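You operate a simulated robot arm through the tools that you are given. There is no shell and no other tool.

Carry out the task below with a simulated two-armed robot. There is one attempt and no reset: what you move stays moved.

JOB
Cap the green vial, press the cap home and rack the vial.
Fine: take the cap of the vial's own colour, use the cap press; slide back at LOAD.

It is judged by the outcome, as a careful person would: the job done as asked, and still so three seconds after it is handed in. It fails if anything else is knocked over, pushed out of place, dropped, spilled or broken. A push-on lid holds only when it is set on centred and level and pressed home; a screw cap is set on level and turned clockwise until tight.

ROBOT AND FRAMES
Two 7-joint arms with fingered hands on one trunk that stands fixed in place. Base frame: the origin is at the foot of the trunk, x ahead of it, y to its left, z up; the work surface is at about z = 725. Units: mm, rad, N and s.
The left shoulder is at [30, 119, 894], the right one opposite. With the tool pointing down near the work surface each hand reaches from about 400 to 780 mm from the base axis, measured 20 degrees to its own side. Payload 3.8 kg a hand.
The TCP of each hand is the grasp point between the finger pads, 25 mm short of the fingertips. In the tool frame z runs along the fingers and y along their closing line. Largest opening 88 mm; the body of the gripper starts 29 mm behind the TCP. The gripper is a hand of 4 fingers: y runs from the thumb to the fingers, the wrist lies at [-13, -106, -174] in the tool frame, and closing takes about 1.5 s.
Orientation is that of the tool frame in the base frame, as a unit quaternion [w, x, y, z]. With the fingers straight down and the wrist toward the robot, the tool's x, y and z point along [0, 1, 0], [1, 0, 0] and [0, 0, -1] of the base frame.

CONTROLS
- The arms move only by the tool servo_tool. It takes "left_series", "right_series" or both (then of equal length, played together; a hand with none holds still); each is a list of rows, each a list of 3 entries, a list of its own where there are three numbers: the shift along the tool's x, y, z in mm, then the turn, a rotation vector about the tool's x, y, z in rad, then the finger opening in mm, from 0 to 88. In form: [[[tx, ty, tz], [wx, wy, wz], grip], ...]. A call has 1 to 20 rows; each row is the pose to reach, as a shift and turn from the pose commanded when the call began, along the tool's axes at that moment. Each row takes 0.2 s and may step no farther than 50 mm and 0.15 rad from the row before; otherwise, or with a gripper value out of range, the whole call is refused. A pose out of reach is approached as far as the arm can. The call stops where the force on the tool passes 40 N (or 10 N more than at its start, if that is more) or the arm is blocked; 0.2 s more then pass. Each finger travels about 153 mm/s and halts on what it meets, pressing with about 21 N; the grip force reading is that of the motor and also rises with nothing between the fingers. The clock runs only during rows and for 0.2 s after the last one: add rows that repeat a pose to give the fingers time. It gives the time, the measured TCP pose, the force on the tool (base axes), the opening and the grip force at its end, in the units of the frame above (readings bear some noise), with the torque about the TCP (base axes, N m) and any sound that the robot's microphone picked up.
- Cameras (640 x 400 px; columns grow to the right, rows downward): "scene" is now at [61.7, 27, 1462.6]; the picture's right is [0.19, -0.98, 0.00], its down [-0.59, -0.12, -0.80] and it looks along [0.79, 0.16, -0.60] (base axes); focal length 332 px, centre (320, 200). "left" rides on the left gripper at [-64, -83, -98] in its tool frame; the picture's right is [-0.62, -0.37, 0.69], its down [0.71, -0.63, 0.30] and it looks along [0.32, 0.68, 0.65] (tool axes); focal length 265 px, centre (320, 200). "right" rides on the right gripper at [64, -83, -98] in its tool frame; the picture's right is [-0.62, 0.37, -0.69], its down [-0.71, -0.63, 0.30] and it looks along [-0.32, 0.68, 0.65] (tool axes); focal length 265 px, centre (320, 200). There is no depth. A picture from a camera that has moved, and an enlarged one, comes with that camera's place and axes in the base frame and with its lens. The place of the scene camera against the robot may be out by one fixed shift of up to 12 mm in any direction.
- snapshot(camera): a new picture of that camera. The clock stands still meanwhile.
- move_column(by): slides the trunk up (or, below 0, down) by that many mm; the arms and the scene camera ride with it, the base frame stays. It gives what a move gives, with no picture.
- preshape(shape, hand): the hand has 4 fingers and takes this shape, open, in about a second: jaw (thumb against the fingers, like two jaws); tri (thumb and two fingers); tip (a fingertip pinch); poke (one finger out to press); point (the index stretched); flat (the hand flat); cup (the hand cupped); fist (a fist). The gripper value then closes the fingers along that shape, each until it touches; the sizes above hold for jaw. It gives what a move gives, with no picture.
- aim_head(pan, tilt): turns the head with the scene camera to pan (to the left, within 2.094 rad either way) and tilt (down, from -0.506 to 1.204), counted from straight ahead of the robot. It gives what a move gives.
- enlarge(camera, box): a new picture of the part [left, top, right, bottom] of that camera's present view, enlarged. The clock stands still meanwhile.
- close_job(): hands the job in; it is judged then, once.

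Nothing tells you positions but the pictures and the camera data. Unless the task says otherwise, let go and move clear before handing in.

The tools are called as name(argument=value, ...) on one line, values as JSON. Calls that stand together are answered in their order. servo_tool: Moves the arms, as the interface text tells. Its arguments: {"type":"object","properties":{"left_series":{"type":"array","items":{"type":"array"}},"right_series":{"type":"array","items":{"type":"array"}}},"required":[]} The other tools are called the same way: move_column (by) slides the trunk up or down; preshape (shape, hand) gives the hand a shape; aim_head (pan, tilt) turns the head that bears the scene camera; snapshot (camera) takes a picture; enlarge (camera, box) takes an enlarged picture of a part of a camera's view; close_job () hands the job in.

At the start:

```text
time: 0.0
left_ee_pos: [492.3, 360.8, 1159.2]
left_ee_rot: [0.0, 0.707, 0.707, 0.0]
left_force: [-0.4, 0.4, 0.7]
left_wrist_torque: [-0.01, 0.03, -0.03]
left_grip_width: 87.9
left_grip_force: 0.1
left_shape: jaw
right_ee_pos: [582.1, -140.9, 1059.5]
right_ee_rot: [0.0, 0.707, 0.707, 0.001]
right_force: [-0.1, 0.4, -0.2]
right_wrist_torque: [0.01, 0.0, -0.01]
right_grip_width: 87.6
right_grip_force: 0.0
right_shape: jaw
trunk travel left (down, up): [-50.0, 540.0]
head pan, tilt: [0.195, 0.641]
```

scene: 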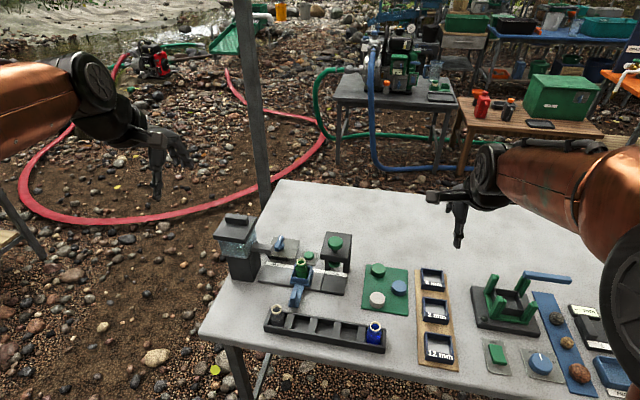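
right: 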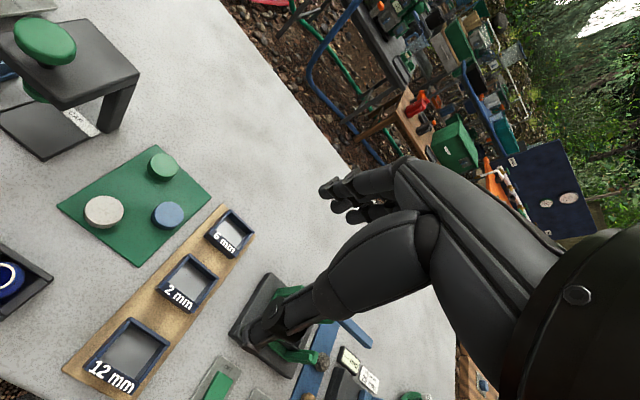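
left: 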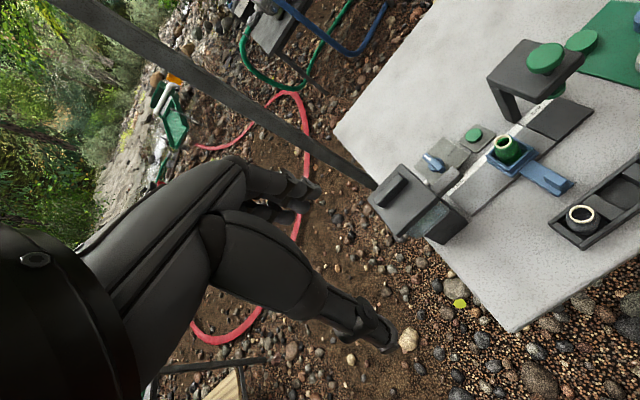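

I see a table with a device on the left (tank, slide with a green vial in a blue carriage, a cap press with green knob), a green mat with caps, and a black rack. I'll look closer at everything first.

enlarge(camera="scene", box=[200, 200, 420, 360])

enlarge(camera="left", box=[340, 20, 640, 260])

enlarge(camera="right", box=[0, 0, 250, 300])

enlarge(camera="scene", box=[400, 230, 640, 400])

```text
2.50 times, centred on (310, 280) of scene
camera zoom: at [61.7, 27.0, 1462.6], right [0.19, -0.98, 0.0], down [-0.59, -0.12, -0.8], along [0.79, 0.16, -0.6], focal length 830 px, centre (345, 0)
```

zoom: 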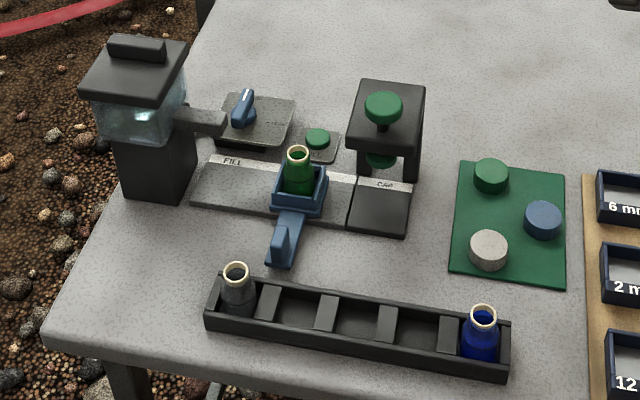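

```text
1.67 times, centred on (490, 140) of left
camera zoom: at [409.1, 297.4, 1258.3], right [-0.37, -0.62, -0.69], down [-0.63, 0.71, -0.3], along [0.68, 0.32, -0.65], focal length 442 px, centre (37, 300)
```

zoom: 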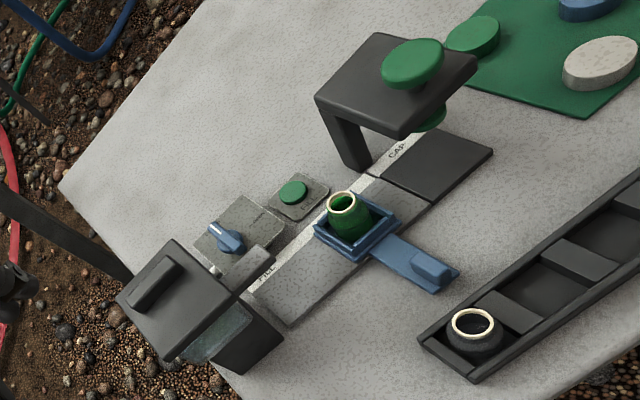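

```text
1.33 times, centred on (125, 150) of right
camera zoom: at [498.6, -75.9, 1157.6], right [0.37, -0.62, 0.69], down [-0.63, -0.71, -0.3], along [0.68, -0.32, -0.65], focal length 354 px, centre (580, 267)
```

zoom: 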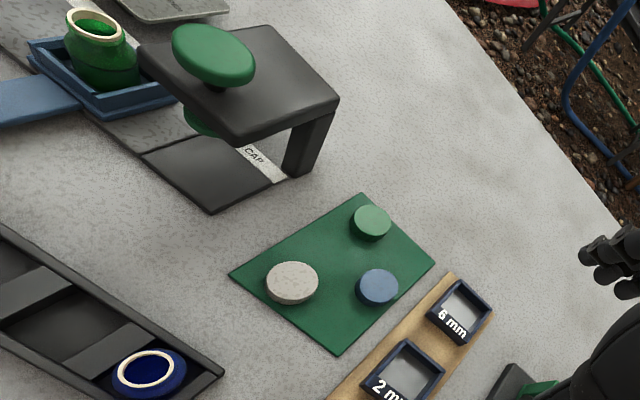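

```text
2.35 times, centred on (520, 315) of scene
camera zoom: at [61.7, 27.0, 1462.6], right [0.19, -0.98, 0.0], down [-0.59, -0.12, -0.8], along [0.79, 0.16, -0.6], focal length 781 px, centre (-151, -71)
```

zoom: 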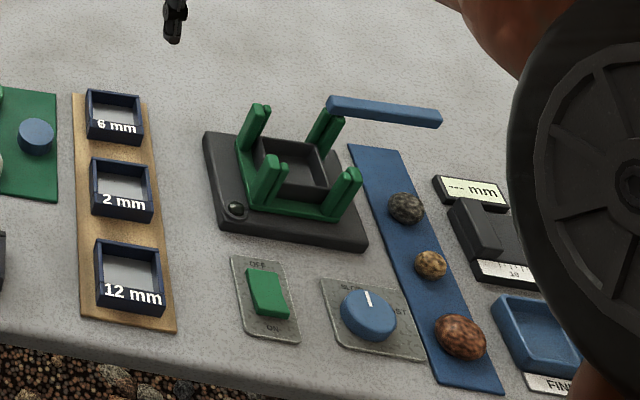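

The carriage with the green vial sits mid-slide, and the green cap is on the mat at about (720, -17, 738). I'll move the left hand in for a closer view of the vial and press, keeping it high.

servo_tool(left_series=[[[-30, -1, 30], [0, 0, 0], 88], [[-60, -2, 60], [0, 0, 0], 88], [[-90, -3, 90], [0, 0, 0], 88], [[-120, -4, 115], [0, 0, 0], 88], [[-150, -5, 140], [0, 0, 0], 88], [[-180, -6, 165], [0, 0, 0], 88], [[-205, -6, 190], [0, 0, 0], 88], [[-219, -7, 210], [0, 0, 0], 88]])

snapshot(camera="left")

snapshot(camera="scene")

```text
time: 1.8
left_ee_pos: [485.1, 141.9, 948.6]
left_ee_rot: [-0.001, 0.707, 0.707, 0.001]
left_force: [-0.4, 0.4, 0.1]
left_wrist_torque: [0.0, 0.01, -0.01]
left_grip_width: 87.4
left_grip_force: 0.0
left_shape: jaw
right_ee_pos: [580.5, -140.5, 1058.7]
right_ee_rot: [0.0, 0.707, 0.707, 0.001]
right_force: [-0.4, -0.3, -0.9]
right_wrist_torque: [-0.02, 0.03, 0.0]
right_grip_width: 87.7
right_grip_force: 0.1
right_shape: jaw
trunk travel left (down, up): [-50.0, 540.0]
head pan, tilt: [0.195, 0.641]
```

```text
taken
camera left: at [401.6, 78.7, 1047.3], right [-0.37, -0.62, -0.69], down [-0.63, 0.72, -0.3], along [0.68, 0.32, -0.65], focal length 265 px, centre (320, 200)
```

left: 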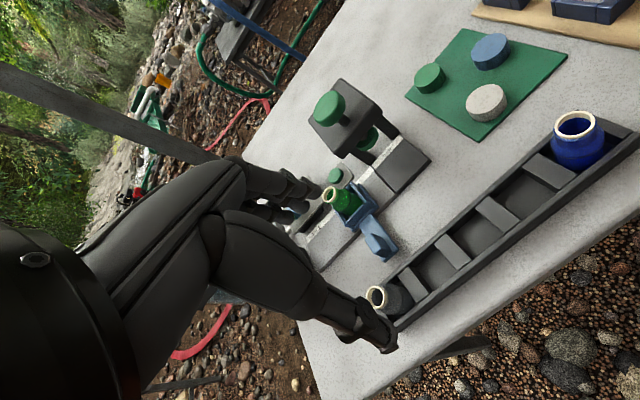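

```text
taken
camera scene: at [61.9, 26.4, 1462.6], right [0.19, -0.98, 0.0], down [-0.59, -0.12, -0.8], along [0.79, 0.16, -0.6], focal length 332 px, centre (320, 200)
```

scene: 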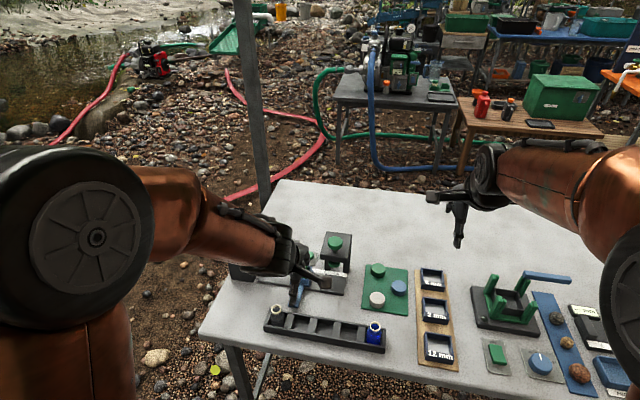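

I get a good view of the vial, carriage, press and rack from here; enlarging for measurement.

enlarge(camera="left", box=[280, 70, 440, 270])

enlarge(camera="left", box=[360, 20, 640, 340])

enlarge(camera="right", box=[0, 0, 250, 300])

```text
2.00 times, centred on (360, 170) of left
camera zoom: at [401.6, 78.7, 1047.3], right [-0.37, -0.62, -0.69], down [-0.63, 0.72, -0.3], along [0.68, 0.32, -0.65], focal length 531 px, centre (240, 260)
```

zoom: 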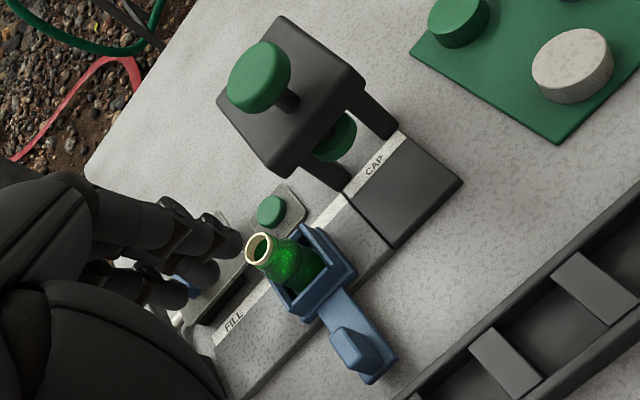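

```text
1.25 times, centred on (500, 180) of left
camera zoom: at [401.6, 78.7, 1047.3], right [-0.37, -0.62, -0.69], down [-0.63, 0.72, -0.3], along [0.68, 0.32, -0.65], focal length 332 px, centre (95, 225)
```

zoom: 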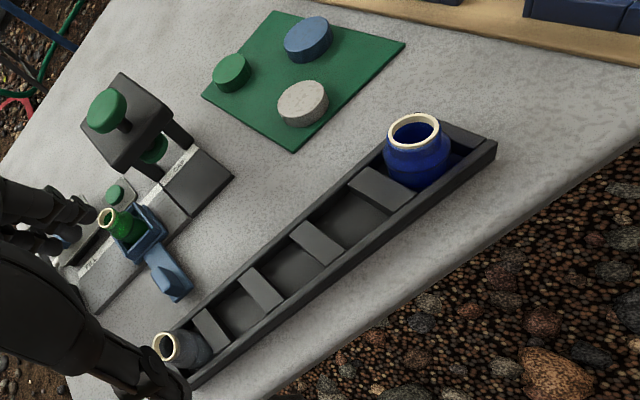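

```text
1.33 times, centred on (125, 150) of right
camera zoom: at [498.8, -76.4, 1157.5], right [0.37, -0.62, 0.69], down [-0.63, -0.71, -0.3], along [0.68, -0.32, -0.65], focal length 354 px, centre (580, 267)
```

zoom: 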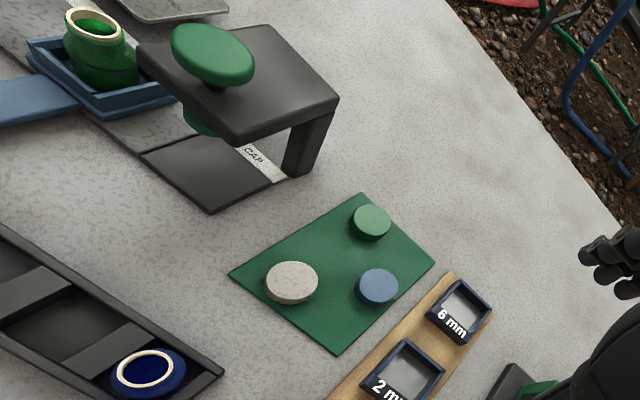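

The vial mouth is near (655, 185, 799), press knob near (648, 89, 895), carriage handle near (569, 182), and the green cap near (722, -20). I'll clear the right hand out of the way and bring the left hand over the green cap for a close look.

servo_tool(left_series=[[[0, 0, 0], [0, 0, 0], 70], [[-40, 0, 0], [0, 0, 0], 70], [[-80, 0, 0], [0, 0, 0], 70], [[-125, 10, 0], [0, 0, 0], 70], [[-162, 30, 0], [0, 0, 0], 70], [[-162, 75, 0], [0, 0, 0], 70], [[-162, 120, 0], [0, 0, 0], 70], [[-162, 165, 0], [0, 0, 0], 70], [[-162, 205, 20], [0, 0, 0], 70], [[-162, 235, 50], [0, 0, 0], 70], [[-162, 237, 90], [0, 0, 0], 70], [[-162, 237, 90], [0, 0, 0], 70]], right_series=[[[-40, 0, 0], [0, 0, 0], 88], [[-80, -20, 0], [0, 0, 0], 88], [[-120, -40, 0], [0, 0, 0], 88], [[-160, -60, 0], [0, 0, 0], 88], [[-190, -80, 0], [0, 0, 0], 88], [[-190, -80, 0], [0, 0, 0], 88], [[-190, -80, 0], [0, 0, 0], 88], [[-190, -80, 0], [0, 0, 0], 88], [[-190, -80, 0], [0, 0, 0], 88], [[-190, -80, 0], [0, 0, 0], 88], [[-190, -80, 0], [0, 0, 0], 88], [[-190, -80, 0], [0, 0, 0], 88]])

snapshot(camera="left")

snapshot(camera="scene")

```text
time: 4.4
left_ee_pos: [723.8, -19.7, 859.9]
left_ee_rot: [0.0, 0.707, 0.707, -0.001]
left_force: [0.5, -0.5, 0.7]
left_wrist_torque: [-0.02, -0.02, 0.02]
left_grip_width: 70.1
left_grip_force: 0.0
left_shape: jaw
right_ee_pos: [501.3, -329.8, 1057.2]
right_ee_rot: [0.0, 0.707, 0.707, 0.0]
right_force: [-0.8, -0.5, 0.1]
right_wrist_torque: [-0.01, 0.0, 0.03]
right_grip_width: 87.3
right_grip_force: 0.1
right_shape: jaw
trunk travel left (down, up): [-50.0, 540.0]
head pan, tilt: [0.195, 0.641]
```

```text
taken
camera left: at [639.4, -84.0, 958.6], right [-0.37, -0.62, -0.69], down [-0.63, 0.71, -0.3], along [0.68, 0.32, -0.65], focal length 265 px, centre (320, 200)
```

left: 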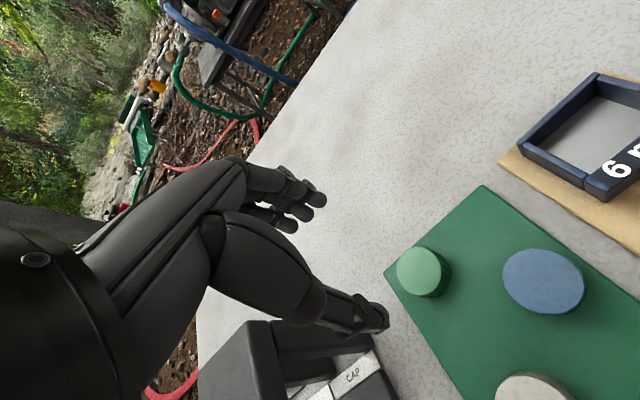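

```text
taken
camera scene: at [61.7, 26.8, 1462.7], right [0.19, -0.98, 0.0], down [-0.59, -0.12, -0.8], along [0.79, 0.16, -0.6], focal length 332 px, centre (320, 200)
```

scene: 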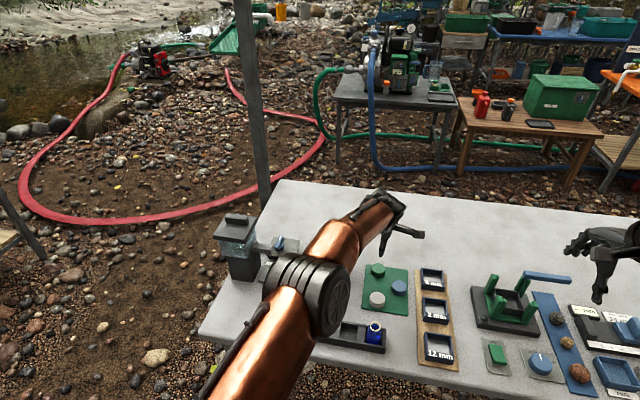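

The green cap appears a few mm off the tool axis: about (721, -23). I'll correct and descend partway, then re-check.

servo_tool(left_series=[[[-3.7, -2.5, 20], [0, 0, 0], 70], [[-3.7, -2.5, 50], [0, 0, 0], 70], [[-3.7, -2.5, 70], [0, 0, 0], 70], [[-3.7, -2.5, 70], [0, 0, 0], 70]])

snapshot(camera="left")

enlarge(camera="scene", box=[340, 180, 460, 320])

```text
time: 5.4
left_ee_pos: [719.8, -23.6, 790.4]
left_ee_rot: [0.0, 0.707, 0.707, 0.001]
left_force: [-0.2, -0.1, 0.0]
left_wrist_torque: [-0.04, -0.01, 0.0]
left_grip_width: 70.3
left_grip_force: 0.0
left_shape: jaw
right_ee_pos: [501.3, -331.0, 1059.1]
right_ee_rot: [0.0, 0.707, 0.707, -0.001]
right_force: [-0.4, 0.0, -0.3]
right_wrist_torque: [0.0, 0.02, -0.01]
right_grip_width: 87.5
right_grip_force: 0.0
right_shape: jaw
trunk travel left (down, up): [-50.0, 540.0]
head pan, tilt: [0.195, 0.641]
```

```text
taken
camera left: at [637.2, -87.0, 888.5], right [-0.37, -0.62, -0.69], down [-0.63, 0.71, -0.3], along [0.68, 0.33, -0.65], focal length 265 px, centre (320, 200)
```

left: 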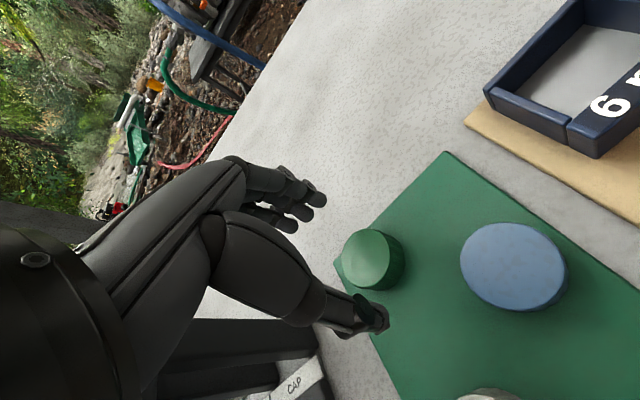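

```text
2.86 times, centred on (400, 250) of scene
camera zoom: at [61.7, 26.8, 1462.7], right [0.19, -0.98, 0.0], down [-0.59, -0.12, -0.8], along [0.79, 0.16, -0.6], focal length 948 px, centre (91, 57)
```

zoom: 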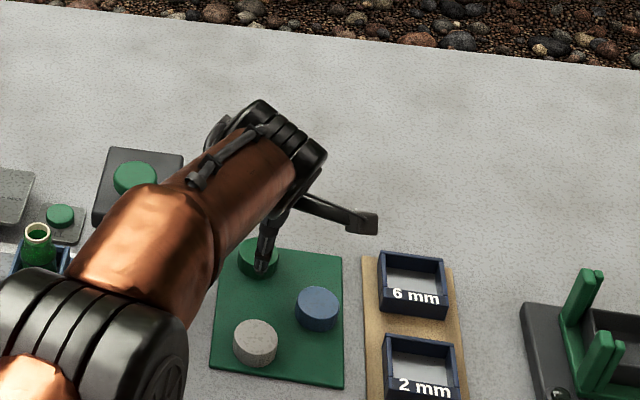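

The cap is centred between thumb and fingers. I'll descend so the fingertips straddle the cap and close gently.

servo_tool(left_series=[[[0, -1, 15], [0, 0, 0], 65], [[0, -1, 28], [0, 0, 0], 60], [[0, -1, 34], [0, 0, 0], 60], [[0, -1, 34], [0, 0, 0], 60]])

snapshot(camera="left")

```text
time: 6.4
left_ee_pos: [719.9, -22.7, 755.8]
left_ee_rot: [0.0, 0.707, 0.707, 0.0]
left_force: [-0.5, -0.1, 0.7]
left_wrist_torque: [0.03, -0.02, 0.02]
left_grip_width: 60.5
left_grip_force: 0.0
left_shape: jaw
right_ee_pos: [500.4, -330.3, 1058.1]
right_ee_rot: [0.0, 0.707, 0.708, -0.001]
right_force: [-0.7, 0.5, 0.4]
right_wrist_torque: [-0.02, -0.02, 0.01]
right_grip_width: 87.9
right_grip_force: 0.0
right_shape: jaw
trunk travel left (down, up): [-50.0, 540.0]
head pan, tilt: [0.195, 0.641]
```

```text
taken
camera left: at [635.9, -87.1, 853.9], right [-0.37, -0.62, -0.69], down [-0.63, 0.71, -0.3], along [0.68, 0.32, -0.65], focal length 265 px, centre (320, 200)
```

left: 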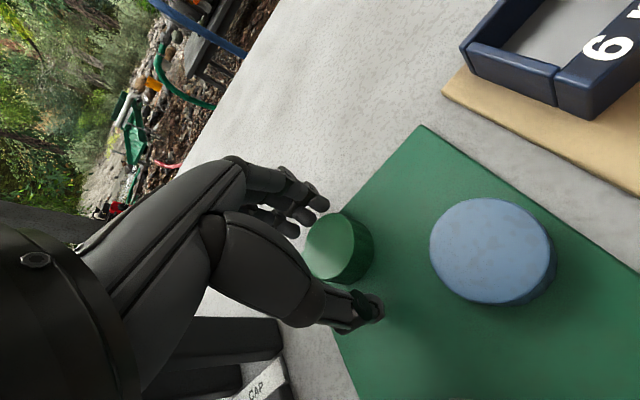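

servo_tool(left_series=[[[0, 0, 0], [0, 0, 0], 45], [[0, 0, 0], [0, 0, 0], 30], [[0, 0, 0], [0, 0, 0], 10], [[0, 0, 0], [0, 0, 0], 10], [[0, 0, 0], [0, 0, 0], 10], [[0, 0, 0], [0, 0, 0], 10], [[0, 0, 0], [0, 0, 0], 10]])

snapshot(camera="left")

```text
time: 8.0
left_ee_pos: [719.8, -23.1, 755.4]
left_ee_rot: [0.0, 0.707, 0.707, 0.0]
left_force: [0.1, 0.3, -0.3]
left_wrist_torque: [0.03, 0.02, 0.0]
left_grip_width: 30.5
left_grip_force: 20.9
left_shape: jaw
right_ee_pos: [502.0, -330.6, 1058.4]
right_ee_rot: [0.0, 0.707, 0.707, 0.0]
right_force: [-0.3, -0.2, 0.2]
right_wrist_torque: [-0.01, 0.03, 0.0]
right_grip_width: 87.7
right_grip_force: 0.0
right_shape: jaw
trunk travel left (down, up): [-50.0, 540.0]
head pan, tilt: [0.195, 0.641]
```

```text
taken
camera left: at [635.9, -87.2, 854.1], right [-0.37, -0.62, -0.69], down [-0.63, 0.71, -0.3], along [0.68, 0.32, -0.65], focal length 265 px, centre (320, 200)
```

left: 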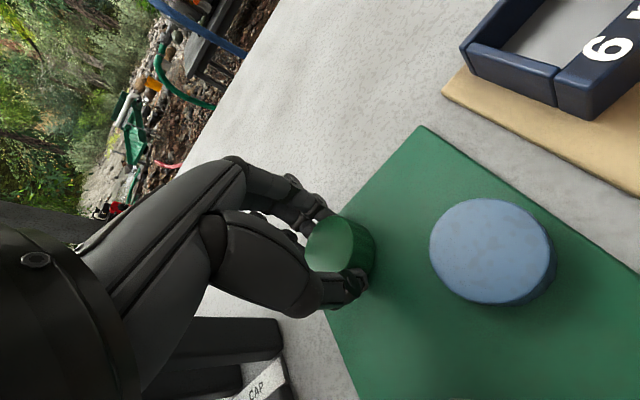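

The cap (30 mm) is held. I'll lift it straight up, check, and carry it high over the press to above the vial.

servo_tool(left_series=[[[0, 0, -10], [0, 0, 0], 10], [[0, 0, -40], [0, 0, 0], 10], [[0, 0, -85], [0, 0, 0], 10], [[0, 0, -130], [0, 0, 0], 10], [[0, 0, -175], [0, 0, 0], 10], [[0, 0, -215], [0, 0, 0], 10], [[35, -12, -220], [0, 0, 0], 10], [[75, -25, -220], [0, 0, 0], 10], [[120, -40, -220], [0, 0, 0], 10], [[160, -52, -220], [0, 0, 0], 10], [[195, -62, -220], [0, 0, 0], 10], [[208, -65, -220], [0, 0, 0], 10], [[208, -65, -220], [0, 0, 0], 10]])

snapshot(camera="left")

snapshot(camera="scene")

```text
time: 10.8
left_ee_pos: [654.2, 185.6, 976.6]
left_ee_rot: [0.0, 0.708, 0.707, 0.0]
left_force: [0.8, 0.0, 0.5]
left_wrist_torque: [-0.03, 0.04, 0.01]
left_grip_width: 30.1
left_grip_force: 21.4
left_shape: jaw
right_ee_pos: [500.2, -331.2, 1058.0]
right_ee_rot: [0.0, 0.707, 0.707, 0.001]
right_force: [-0.2, -0.8, -0.3]
right_wrist_torque: [0.02, 0.02, -0.02]
right_grip_width: 87.6
right_grip_force: 0.1
right_shape: jaw
trunk travel left (down, up): [-50.0, 540.0]
head pan, tilt: [0.195, 0.641]
```

```text
taken
camera left: at [570.6, 121.0, 1074.1], right [-0.37, -0.62, -0.69], down [-0.63, 0.71, -0.3], along [0.68, 0.32, -0.65], focal length 265 px, centre (320, 200)
```

left: 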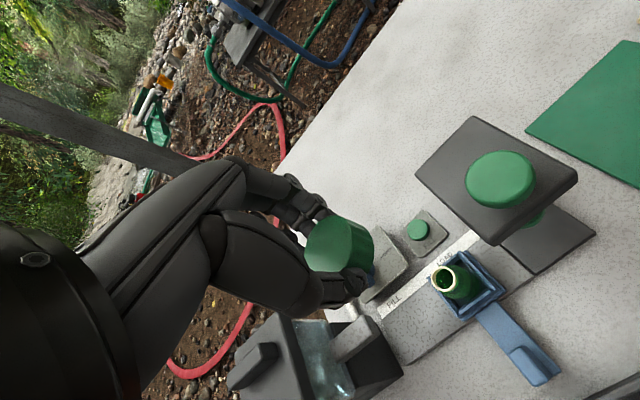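

```text
taken
camera scene: at [61.8, 26.9, 1462.6], right [0.19, -0.98, 0.0], down [-0.59, -0.12, -0.8], along [0.79, 0.16, -0.6], focal length 332 px, centre (320, 200)
```

scene: 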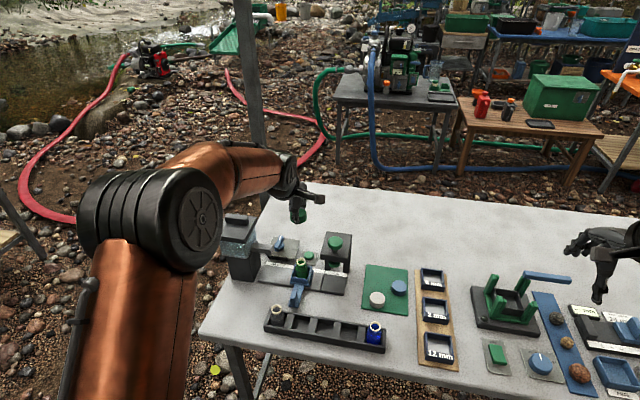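

The carriage is at the LOAD mark; I'll enlarge to locate the vial mouth accurately.

enlarge(camera="left", box=[380, 220, 580, 400])

enlarge(camera="left", box=[260, 160, 420, 300])

```text
2.22 times, centred on (480, 310) of left
camera zoom: at [570.6, 121.0, 1074.1], right [-0.37, -0.62, -0.69], down [-0.63, 0.71, -0.3], along [0.68, 0.32, -0.65], focal length 590 px, centre (-36, -44)
```

zoom: 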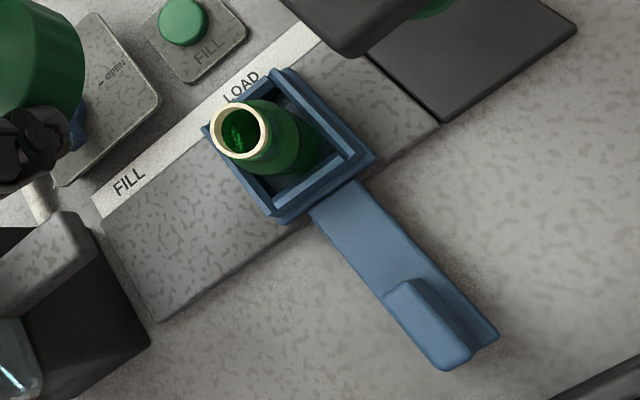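

```text
2.86 times, centred on (340, 230) of left
camera zoom: at [570.6, 121.0, 1074.1], right [-0.37, -0.62, -0.69], down [-0.63, 0.71, -0.3], along [0.68, 0.32, -0.65], focal length 758 px, centre (263, 114)
```

zoom: 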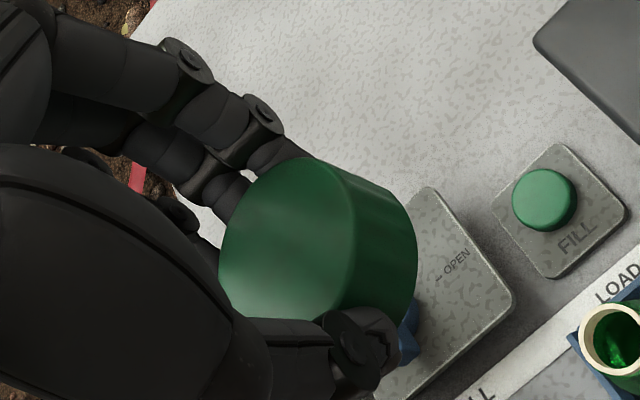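

The mouth is right under the held cap within a couple of mm. To check alignment from a second direction, I'll bring the right hand's camera in from the right side, turned to look toward the vial.

servo_tool(right_series=[[[30, 8, 7], [0, 0, -0.143], 88], [[59, 16, 14], [0, 0, -0.286], 88], [[89, 25, 21], [0, 0, -0.428], 88], [[118, 33, 28], [0, 0, -0.571], 88], [[148, 41, 35], [0, 0, -0.714], 88], [[178, 49, 42], [0, 0, -0.857], 88], [[207, 57, 49], [0, 0, -1.0], 88], [[237, 65, 56], [0, 0, -1.142], 88], [[267, 74, 63], [0, 0, -1.285], 88], [[290, 82, 70], [0, 0, -1.428], 88], [[310, 90, 78], [0, 0, -1.571], 88], [[310, 90, 78], [0, 0, -1.571], 88]])

snapshot(camera="right")

```text
time: 13.4
left_ee_pos: [653.3, 184.7, 976.3]
left_ee_rot: [0.0, 0.707, 0.707, 0.0]
left_force: [0.5, -1.0, -1.1]
left_wrist_torque: [-0.01, -0.04, 0.0]
left_grip_width: 30.4
left_grip_force: 20.6
left_shape: jaw
right_ee_pos: [592.2, -19.9, 981.1]
right_ee_rot: [-0.001, -0.001, 1.0, 0.0]
right_force: [-0.2, 0.1, 0.1]
right_wrist_torque: [0.02, 0.0, -0.03]
right_grip_width: 87.5
right_grip_force: 0.0
right_shape: jaw
trunk travel left (down, up): [-50.0, 540.0]
head pan, tilt: [0.195, 0.641]
```

```text
taken
camera right: at [527.9, -103.7, 1079.7], right [0.62, 0.37, 0.69], down [0.72, -0.63, -0.3], along [0.32, 0.68, -0.65], focal length 265 px, centre (320, 200)
```

right: 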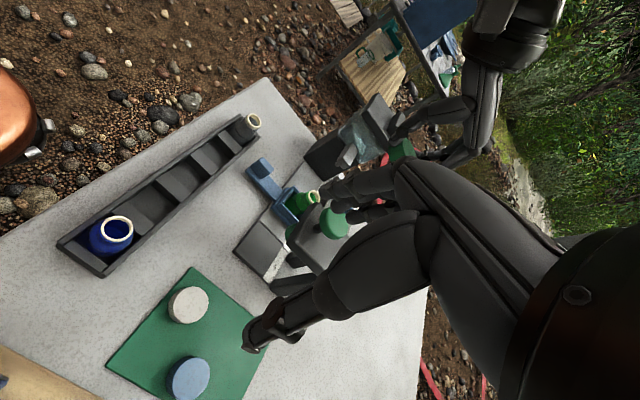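

Good cross-view. Now lower the cap to about 20 mm above the mouth and compare in several views.

servo_tool(left_series=[[[0, 0, 40], [0, 0, 0], 10], [[0, 0, 80], [0, 0, 0], 10], [[0, 0, 110], [0, 0, 0], 10], [[0, 0, 130], [0, 0, 0], 10], [[0, 0, 130], [0, 0, 0], 10]])

enlarge(camera="right", box=[250, 130, 410, 250])

enlarge(camera="scene", box=[260, 210, 360, 300])

enlarge(camera="left", box=[260, 160, 460, 320])

```text
time: 14.6
left_ee_pos: [653.5, 184.1, 845.7]
left_ee_rot: [0.0, 0.707, 0.708, 0.0]
left_force: [-0.2, 0.6, 1.0]
left_wrist_torque: [-0.02, -0.01, 0.01]
left_grip_width: 30.1
left_grip_force: 21.5
left_shape: jaw
right_ee_pos: [592.3, -20.1, 980.3]
right_ee_rot: [0.0, 0.0, 1.0, -0.001]
right_force: [0.1, -0.1, 1.3]
right_wrist_torque: [-0.01, -0.01, -0.01]
right_grip_width: 87.5
right_grip_force: 0.0
right_shape: jaw
trunk travel left (down, up): [-50.0, 540.0]
head pan, tilt: [0.195, 0.641]
```

```text
3.33 times, centred on (330, 190) of right
camera zoom: at [528.0, -103.6, 1079.6], right [0.62, 0.37, 0.69], down [0.71, -0.63, -0.3], along [0.32, 0.68, -0.65], focal length 885 px, centre (287, 233)
```

zoom: 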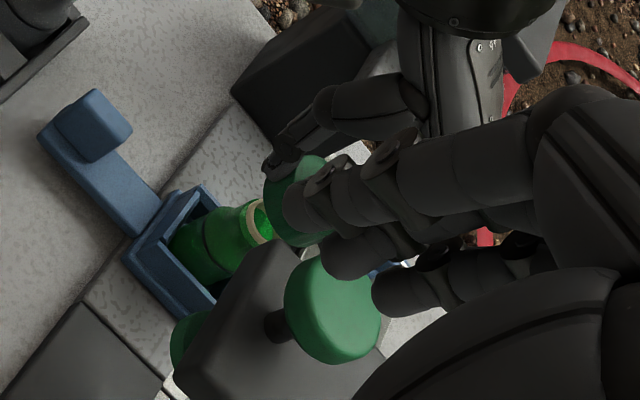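

```text
4.44 times, centred on (310, 255) of scene
camera zoom: at [61.8, 27.0, 1462.7], right [0.19, -0.98, 0.0], down [-0.59, -0.12, -0.8], along [0.79, 0.16, -0.6], focal length 1475 px, centre (364, -44)
```

zoom: 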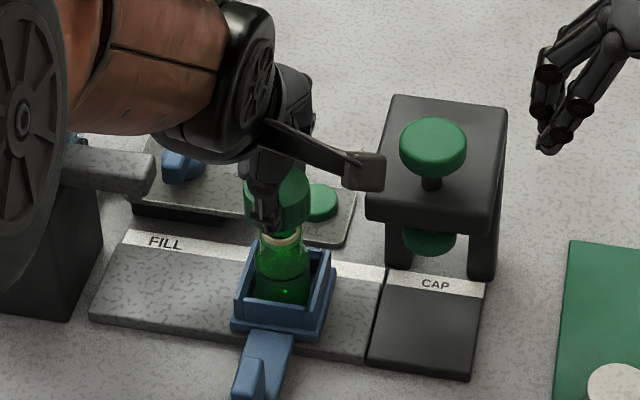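

```text
2.50 times, centred on (360, 240) of left
camera zoom: at [570.3, 120.7, 943.8], right [-0.37, -0.62, -0.69], down [-0.63, 0.71, -0.3], along [0.68, 0.33, -0.65], focal length 664 px, centre (220, 100)
```

zoom: 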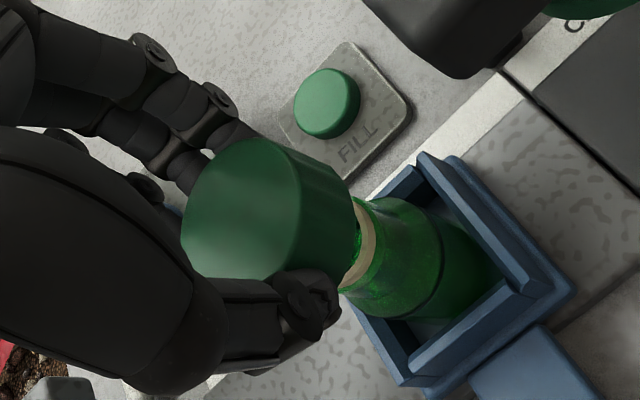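

Comparing alignment with tighter zooms.

enlarge(camera="scene", box=[305, 240, 345, 280])

enlarge(camera="scene", box=[280, 240, 330, 280])

enlarge(camera="right", box=[285, 165, 345, 215])

enlarge(camera="left", box=[300, 200, 400, 280])

```text
10.00 times, centred on (325, 260) of scene
camera zoom: at [61.8, 27.0, 1462.7], right [0.19, -0.98, 0.0], down [-0.59, -0.12, -0.8], along [0.79, 0.16, -0.6], focal length 3318 px, centre (270, -400)
```

zoom: 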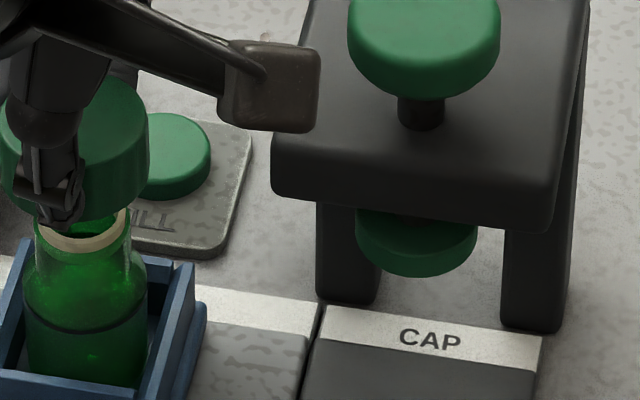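

```text
10.00 times, centred on (305, 260) of scene
camera zoom: at [61.8, 27.0, 1462.7], right [0.19, -0.98, 0.0], down [-0.59, -0.12, -0.8], along [0.79, 0.16, -0.6], focal length 3318 px, centre (470, -400)
```

zoom: 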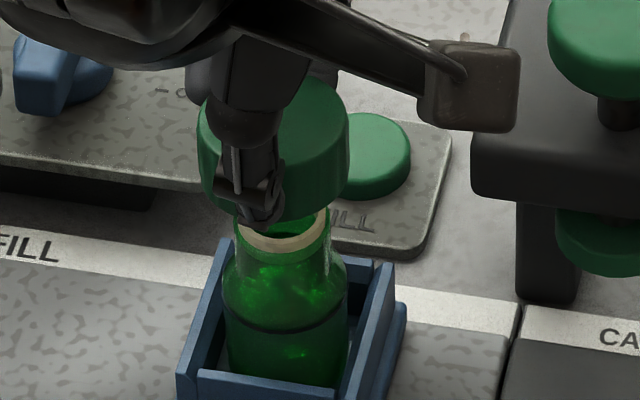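

```text
8.00 times, centred on (315, 190) of right
camera zoom: at [528.0, -103.6, 1079.6], right [0.62, 0.37, 0.69], down [0.71, -0.63, -0.3], along [0.32, 0.68, -0.65], focal length 2123 px, centre (360, 280)
```

zoom: 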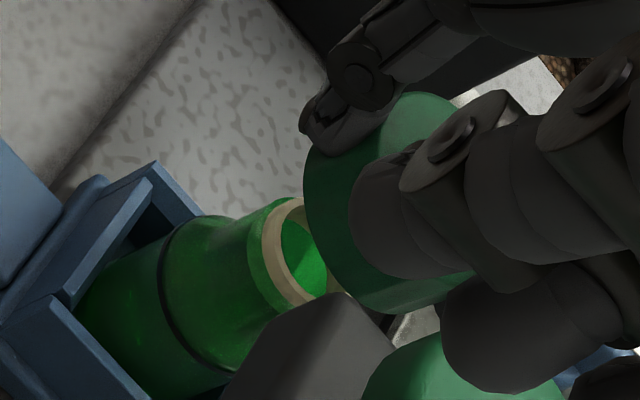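

```text
5.00 times, centred on (350, 240) of left
camera zoom: at [570.3, 120.7, 943.8], right [-0.37, -0.62, -0.69], down [-0.63, 0.71, -0.3], along [0.68, 0.33, -0.65], focal length 1327 px, centre (170, 0)
```

zoom: 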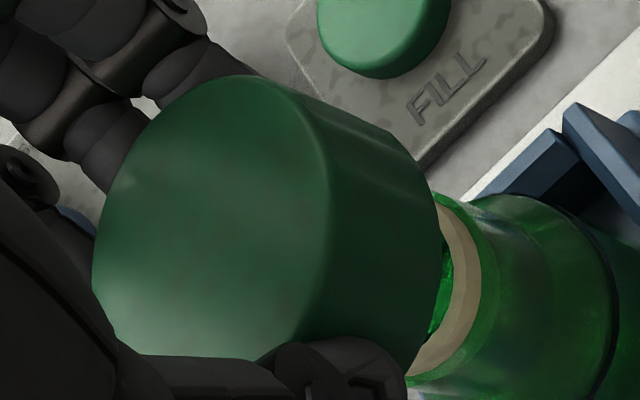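

The cap looks centred to within about 1–2 mm. I'll lower to just above the mouth to compare more directly.

servo_tool(left_series=[[[0, 0, 7], [0, 0, 0], 10], [[0, 0, 13], [0, 0, 0], 10], [[0, 0, 13], [0, 0, 0], 10]])

enlarge(camera="scene", box=[285, 245, 325, 280])

enlarge(camera="right", box=[285, 165, 345, 215])

enlarge(camera="left", box=[300, 200, 400, 280])

```text
time: 15.4
left_ee_pos: [653.4, 185.7, 832.7]
left_ee_rot: [0.0, 0.708, 0.707, 0.0]
left_force: [-0.3, 1.1, 0.0]
left_wrist_torque: [-0.01, 0.02, 0.01]
left_grip_width: 30.4
left_grip_force: 21.0
left_shape: jaw
right_ee_pos: [592.1, -20.7, 980.5]
right_ee_rot: [0.0, 0.0, 1.0, 0.0]
right_force: [-0.5, 0.4, 0.3]
right_wrist_torque: [-0.01, 0.01, 0.0]
right_grip_width: 87.4
right_grip_force: 0.1
right_shape: jaw
trunk travel left (down, up): [-50.0, 540.0]
head pan, tilt: [0.195, 0.641]
```

```text
11.43 times, centred on (305, 262) of scene
camera zoom: at [61.9, 27.0, 1462.6], right [0.19, -0.98, 0.0], down [-0.59, -0.12, -0.8], along [0.79, 0.16, -0.6], focal length 3792 px, centre (491, -514)
```

zoom: 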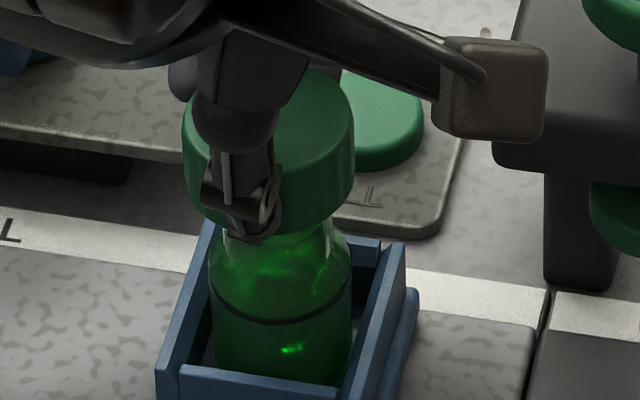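

```text
8.00 times, centred on (315, 190) of right
camera zoom: at [528.1, -103.6, 1079.5], right [0.62, 0.37, 0.69], down [0.71, -0.63, -0.3], along [0.32, 0.68, -0.65], focal length 2123 px, centre (360, 280)
```

zoom: 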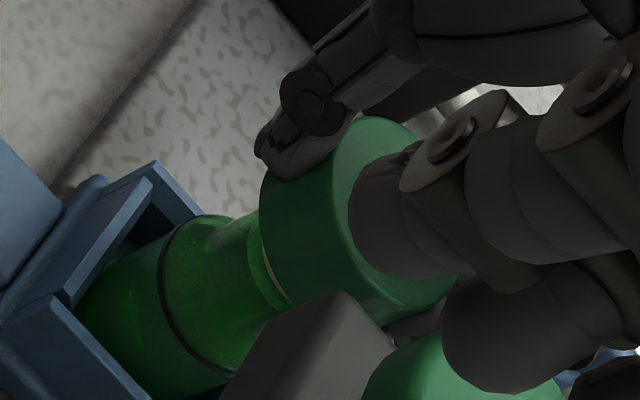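

```text
5.00 times, centred on (350, 240) of left
camera zoom: at [570.6, 120.9, 930.8], right [-0.37, -0.62, -0.69], down [-0.63, 0.71, -0.3], along [0.68, 0.32, -0.65], focal length 1327 px, centre (170, 0)
```

zoom: 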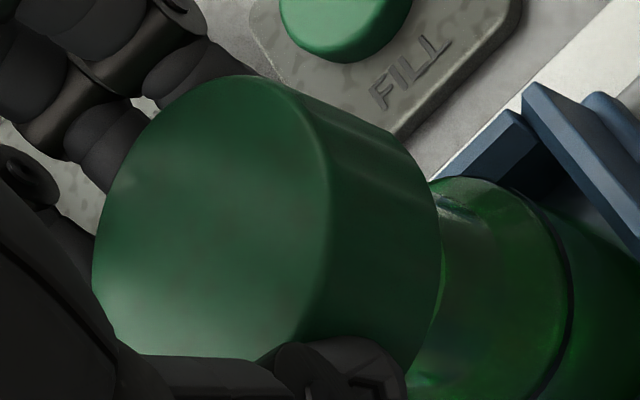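

Measured from three views, the cap is about 1.2 mm too far left and about 1.2 mm too near. I'll correct that and go down gently.

servo_tool(left_series=[[[-1.3, 1.2, 0], [0, 0, 0], 10], [[-1.3, 1.2, 2], [0, 0, 0], 10], [[-1.3, 1.2, 4], [0, 0, 0], 10], [[-1.3, 1.2, 4], [0, 0, 0], 10]])

enlarge(camera="scene", box=[285, 245, 325, 280])

enlarge(camera="right", box=[285, 165, 345, 215])

```text
time: 16.4
left_ee_pos: [655.9, 183.8, 829.3]
left_ee_rot: [0.0, 0.707, 0.707, 0.001]
left_force: [-0.1, 0.5, 0.3]
left_wrist_torque: [-0.01, -0.01, 0.02]
left_grip_width: 30.2
left_grip_force: 20.6
left_shape: jaw
right_ee_pos: [592.4, -19.7, 980.7]
right_ee_rot: [0.0, 0.0, 1.0, 0.0]
right_force: [-0.4, -0.5, -0.3]
right_wrist_torque: [-0.01, -0.02, 0.03]
right_grip_width: 87.6
right_grip_force: 0.1
right_shape: jaw
trunk travel left (down, up): [-50.0, 540.0]
head pan, tilt: [0.195, 0.641]
```

```text
11.43 times, centred on (305, 262) of scene
camera zoom: at [61.9, 27.0, 1462.6], right [0.19, -0.98, 0.0], down [-0.59, -0.12, -0.8], along [0.79, 0.16, -0.6], focal length 3792 px, centre (491, -514)
```

zoom: 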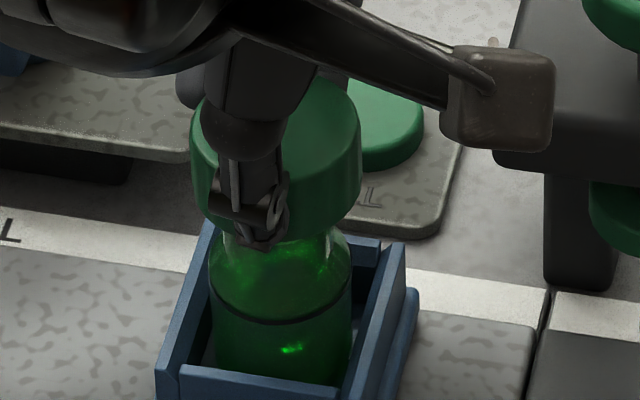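

```text
8.00 times, centred on (315, 190) of right
camera zoom: at [528.1, -103.6, 1079.5], right [0.62, 0.37, 0.69], down [0.71, -0.63, -0.3], along [0.32, 0.68, -0.65], focal length 2123 px, centre (360, 280)
```

zoom: 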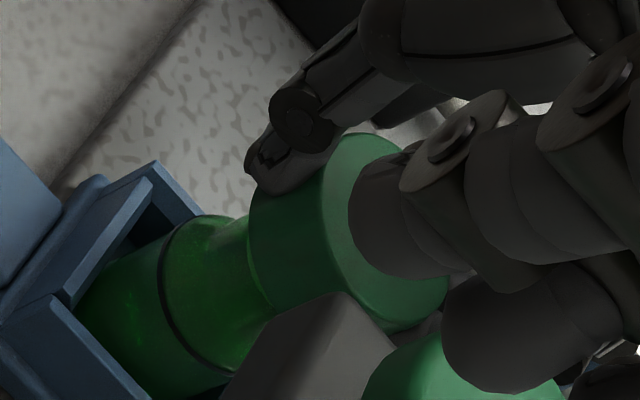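

Lateral alignment now looks centred. Continue down in small steps, watching the force.

servo_tool(left_series=[[[0, 0, 1], [0, 0, 0], 10], [[0, 0, 2], [0, 0, 0], 10], [[0, 0, 3], [0, 0, 0], 10], [[0, 0, 3], [0, 0, 0], 10]])

```text
time: 17.4
left_ee_pos: [654.8, 182.5, 825.5]
left_ee_rot: [0.0, 0.707, 0.707, 0.0]
left_force: [-0.5, 0.0, -0.7]
left_wrist_torque: [0.02, -0.01, 0.01]
left_grip_width: 30.3
left_grip_force: 21.0
left_shape: jaw
right_ee_pos: [591.5, -20.6, 979.9]
right_ee_rot: [0.0, 0.0, 1.0, 0.0]
right_force: [0.0, 0.1, -0.9]
right_wrist_torque: [0.03, 0.03, 0.01]
right_grip_width: 87.6
right_grip_force: 0.1
right_shape: jaw
trunk travel left (down, up): [-50.0, 540.0]
head pan, tilt: [0.195, 0.641]
```

servo_tool(left_series=[[[0, 0, 1], [0, 0, 0], 10], [[0, 0, 2], [0, 0, 0], 10], [[0, 0, 2], [0, 0, 0], 10]])

enlarge(camera="scene", box=[285, 245, 325, 280])

enlarge(camera="right", box=[285, 165, 345, 215])

```text
time: 18.2
left_ee_pos: [655.4, 183.5, 823.8]
left_ee_rot: [0.0, 0.707, 0.707, 0.0]
left_force: [0.4, 0.0, -1.4]
left_wrist_torque: [0.01, 0.04, -0.01]
left_grip_width: 30.3
left_grip_force: 21.0
left_shape: jaw
right_ee_pos: [592.3, -19.3, 980.4]
right_ee_rot: [0.0, 0.0, 1.0, 0.0]
right_force: [0.2, -0.6, 0.2]
right_wrist_torque: [0.0, -0.02, 0.0]
right_grip_width: 87.8
right_grip_force: 0.0
right_shape: jaw
trunk travel left (down, up): [-50.0, 540.0]
head pan, tilt: [0.195, 0.641]
```

```text
11.43 times, centred on (305, 262) of scene
camera zoom: at [61.9, 27.0, 1462.6], right [0.19, -0.98, 0.0], down [-0.59, -0.12, -0.8], along [0.79, 0.16, -0.6], focal length 3792 px, centre (491, -514)
```

zoom: 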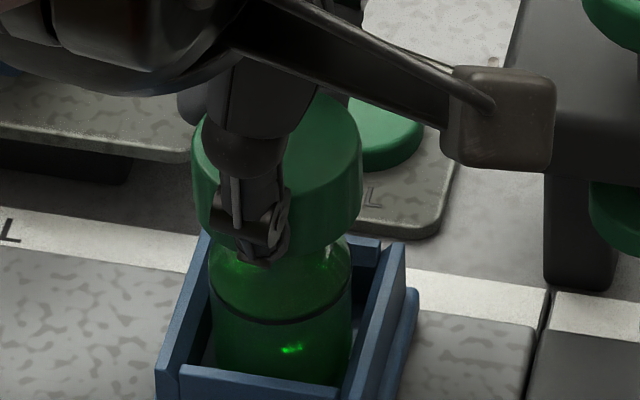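

```text
8.00 times, centred on (315, 190) of right
camera zoom: at [528.1, -103.6, 1079.5], right [0.62, 0.37, 0.69], down [0.71, -0.63, -0.3], along [0.32, 0.68, -0.65], focal length 2123 px, centre (360, 280)
```

zoom: 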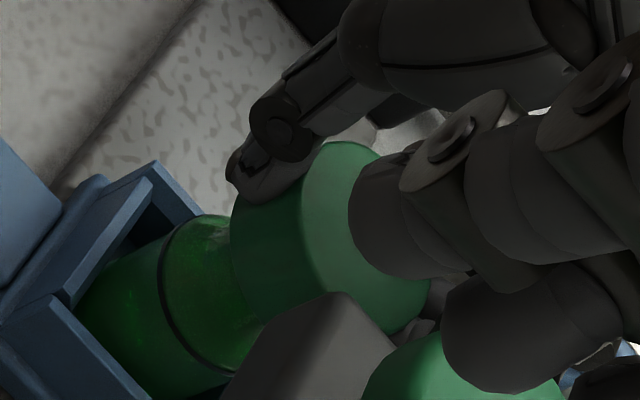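

The cap's skirt has passed over the mouth with no force. I continue lowering until it seats lightly.

servo_tool(left_series=[[[0, 0, 1], [0, 0, 0], 10], [[0, 0, 2], [0, 0, 0], 10], [[0, 0, 2], [0, 0, 0], 10]])

servo_tool(left_series=[[[0, 0, 1], [0, 0, 0], 10], [[0, 0, 2], [0, 0, 0], 10], [[0, 0, 2], [0, 0, 0], 10]])

```text
time: 19.0
left_ee_pos: [655.3, 183.8, 821.8]
left_ee_rot: [-0.001, 0.707, 0.707, 0.001]
left_force: [0.8, -0.8, 0.4]
left_wrist_torque: [0.0, 0.03, 0.0]
left_grip_width: 30.1
left_grip_force: 20.8
left_shape: jaw
right_ee_pos: [592.6, -19.9, 980.3]
right_ee_rot: [0.0, 0.0, 1.0, 0.0]
right_force: [-0.7, -0.4, -0.4]
right_wrist_torque: [0.01, 0.0, 0.01]
right_grip_width: 87.5
right_grip_force: 0.0
right_shape: jaw
trunk travel left (down, up): [-50.0, 540.0]
head pan, tilt: [0.195, 0.641]
```

```text
time: 19.8
left_ee_pos: [655.3, 183.3, 819.9]
left_ee_rot: [0.001, 0.707, 0.707, 0.0]
left_force: [0.5, 0.4, -0.1]
left_wrist_torque: [0.0, 0.0, -0.02]
left_grip_width: 30.3
left_grip_force: 20.8
left_shape: jaw
right_ee_pos: [590.8, -20.0, 980.6]
right_ee_rot: [-0.001, 0.0, 1.0, 0.0]
right_force: [0.3, 0.6, -0.3]
right_wrist_torque: [0.0, 0.03, 0.0]
right_grip_width: 87.7
right_grip_force: 0.1
right_shape: jaw
trunk travel left (down, up): [-50.0, 540.0]
head pan, tilt: [0.195, 0.641]
```

servo_tool(left_series=[[[0, 0, 0.7], [0, 0, 0], 10], [[0, 0, 1.4], [0, 0, 0], 10], [[0, 0, 1.4], [0, 0, 0], 10]])

enlarge(camera="scene", box=[285, 245, 325, 280])

enlarge(camera="right", box=[285, 165, 345, 215])

```text
time: 20.6
left_ee_pos: [655.6, 183.5, 818.1]
left_ee_rot: [0.0, 0.707, 0.707, -0.001]
left_force: [0.3, 0.2, 0.3]
left_wrist_torque: [0.02, 0.02, 0.0]
left_grip_width: 30.3
left_grip_force: 21.2
left_shape: jaw
right_ee_pos: [591.6, -19.3, 981.4]
right_ee_rot: [0.0, 0.001, 1.0, 0.0]
right_force: [0.6, -1.2, -0.3]
right_wrist_torque: [0.0, 0.02, 0.0]
right_grip_width: 87.6
right_grip_force: 0.0
right_shape: jaw
trunk travel left (down, up): [-50.0, 540.0]
head pan, tilt: [0.195, 0.641]
```

```text
11.43 times, centred on (305, 262) of scene
camera zoom: at [61.9, 26.9, 1462.6], right [0.19, -0.98, 0.0], down [-0.59, -0.12, -0.8], along [0.79, 0.16, -0.6], focal length 3792 px, centre (491, -514)
```

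zoom: 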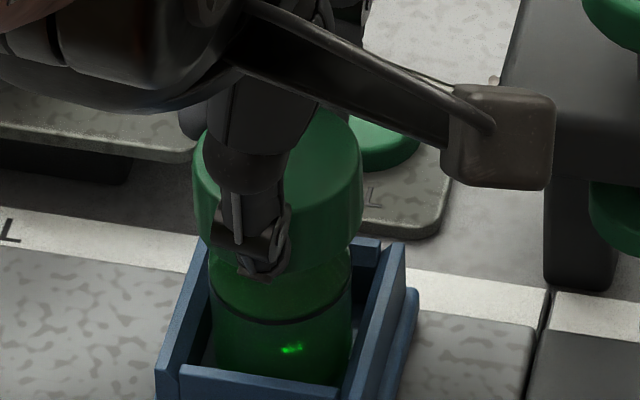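

```text
8.00 times, centred on (315, 190) of right
camera zoom: at [528.1, -103.6, 1079.5], right [0.62, 0.37, 0.69], down [0.71, -0.63, -0.3], along [0.32, 0.68, -0.65], focal length 2123 px, centre (360, 280)
```

zoom: 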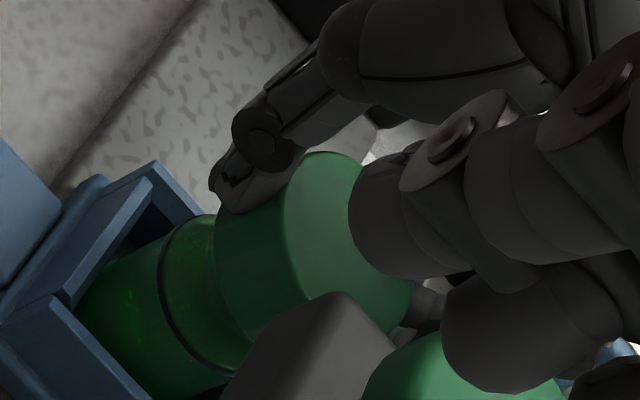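

servo_tool(left_series=[[[0, 0, 0.7], [0, 0, 0], 10], [[0, 0, 1.4], [0, 0, 0], 10], [[0, 0, 1.4], [0, 0, 0], 10]])

servo_tool(left_series=[[[0, 0, 0.7], [0, 0, 0], 10], [[0, 0, 1.4], [0, 0, 0], 10], [[0, 0, 1.4], [0, 0, 0], 10]])

```text
time: 21.4
left_ee_pos: [656.0, 182.4, 816.5]
left_ee_rot: [0.0, 0.707, 0.708, 0.0]
left_force: [-0.5, -1.0, 0.0]
left_wrist_torque: [0.03, 0.01, 0.03]
left_grip_width: 30.6
left_grip_force: 21.4
left_shape: jaw
right_ee_pos: [591.4, -19.1, 979.4]
right_ee_rot: [0.0, 0.0, 1.0, 0.0]
right_force: [0.0, 0.1, 0.3]
right_wrist_torque: [0.01, 0.02, -0.01]
right_grip_width: 87.6
right_grip_force: 0.1
right_shape: jaw
trunk travel left (down, up): [-50.0, 540.0]
head pan, tilt: [0.195, 0.641]
```

```text
time: 22.2
left_ee_pos: [655.4, 183.6, 814.2]
left_ee_rot: [0.0, 0.707, 0.707, 0.0]
left_force: [0.0, -0.2, -0.5]
left_wrist_torque: [0.02, -0.01, 0.02]
left_grip_width: 30.1
left_grip_force: 21.2
left_shape: jaw
right_ee_pos: [591.9, -20.4, 980.9]
right_ee_rot: [0.0, -0.001, 1.0, 0.0]
right_force: [-0.6, -0.7, 0.1]
right_wrist_torque: [0.03, -0.01, 0.02]
right_grip_width: 87.8
right_grip_force: 0.0
right_shape: jaw
trunk travel left (down, up): [-50.0, 540.0]
head pan, tilt: [0.195, 0.641]
```

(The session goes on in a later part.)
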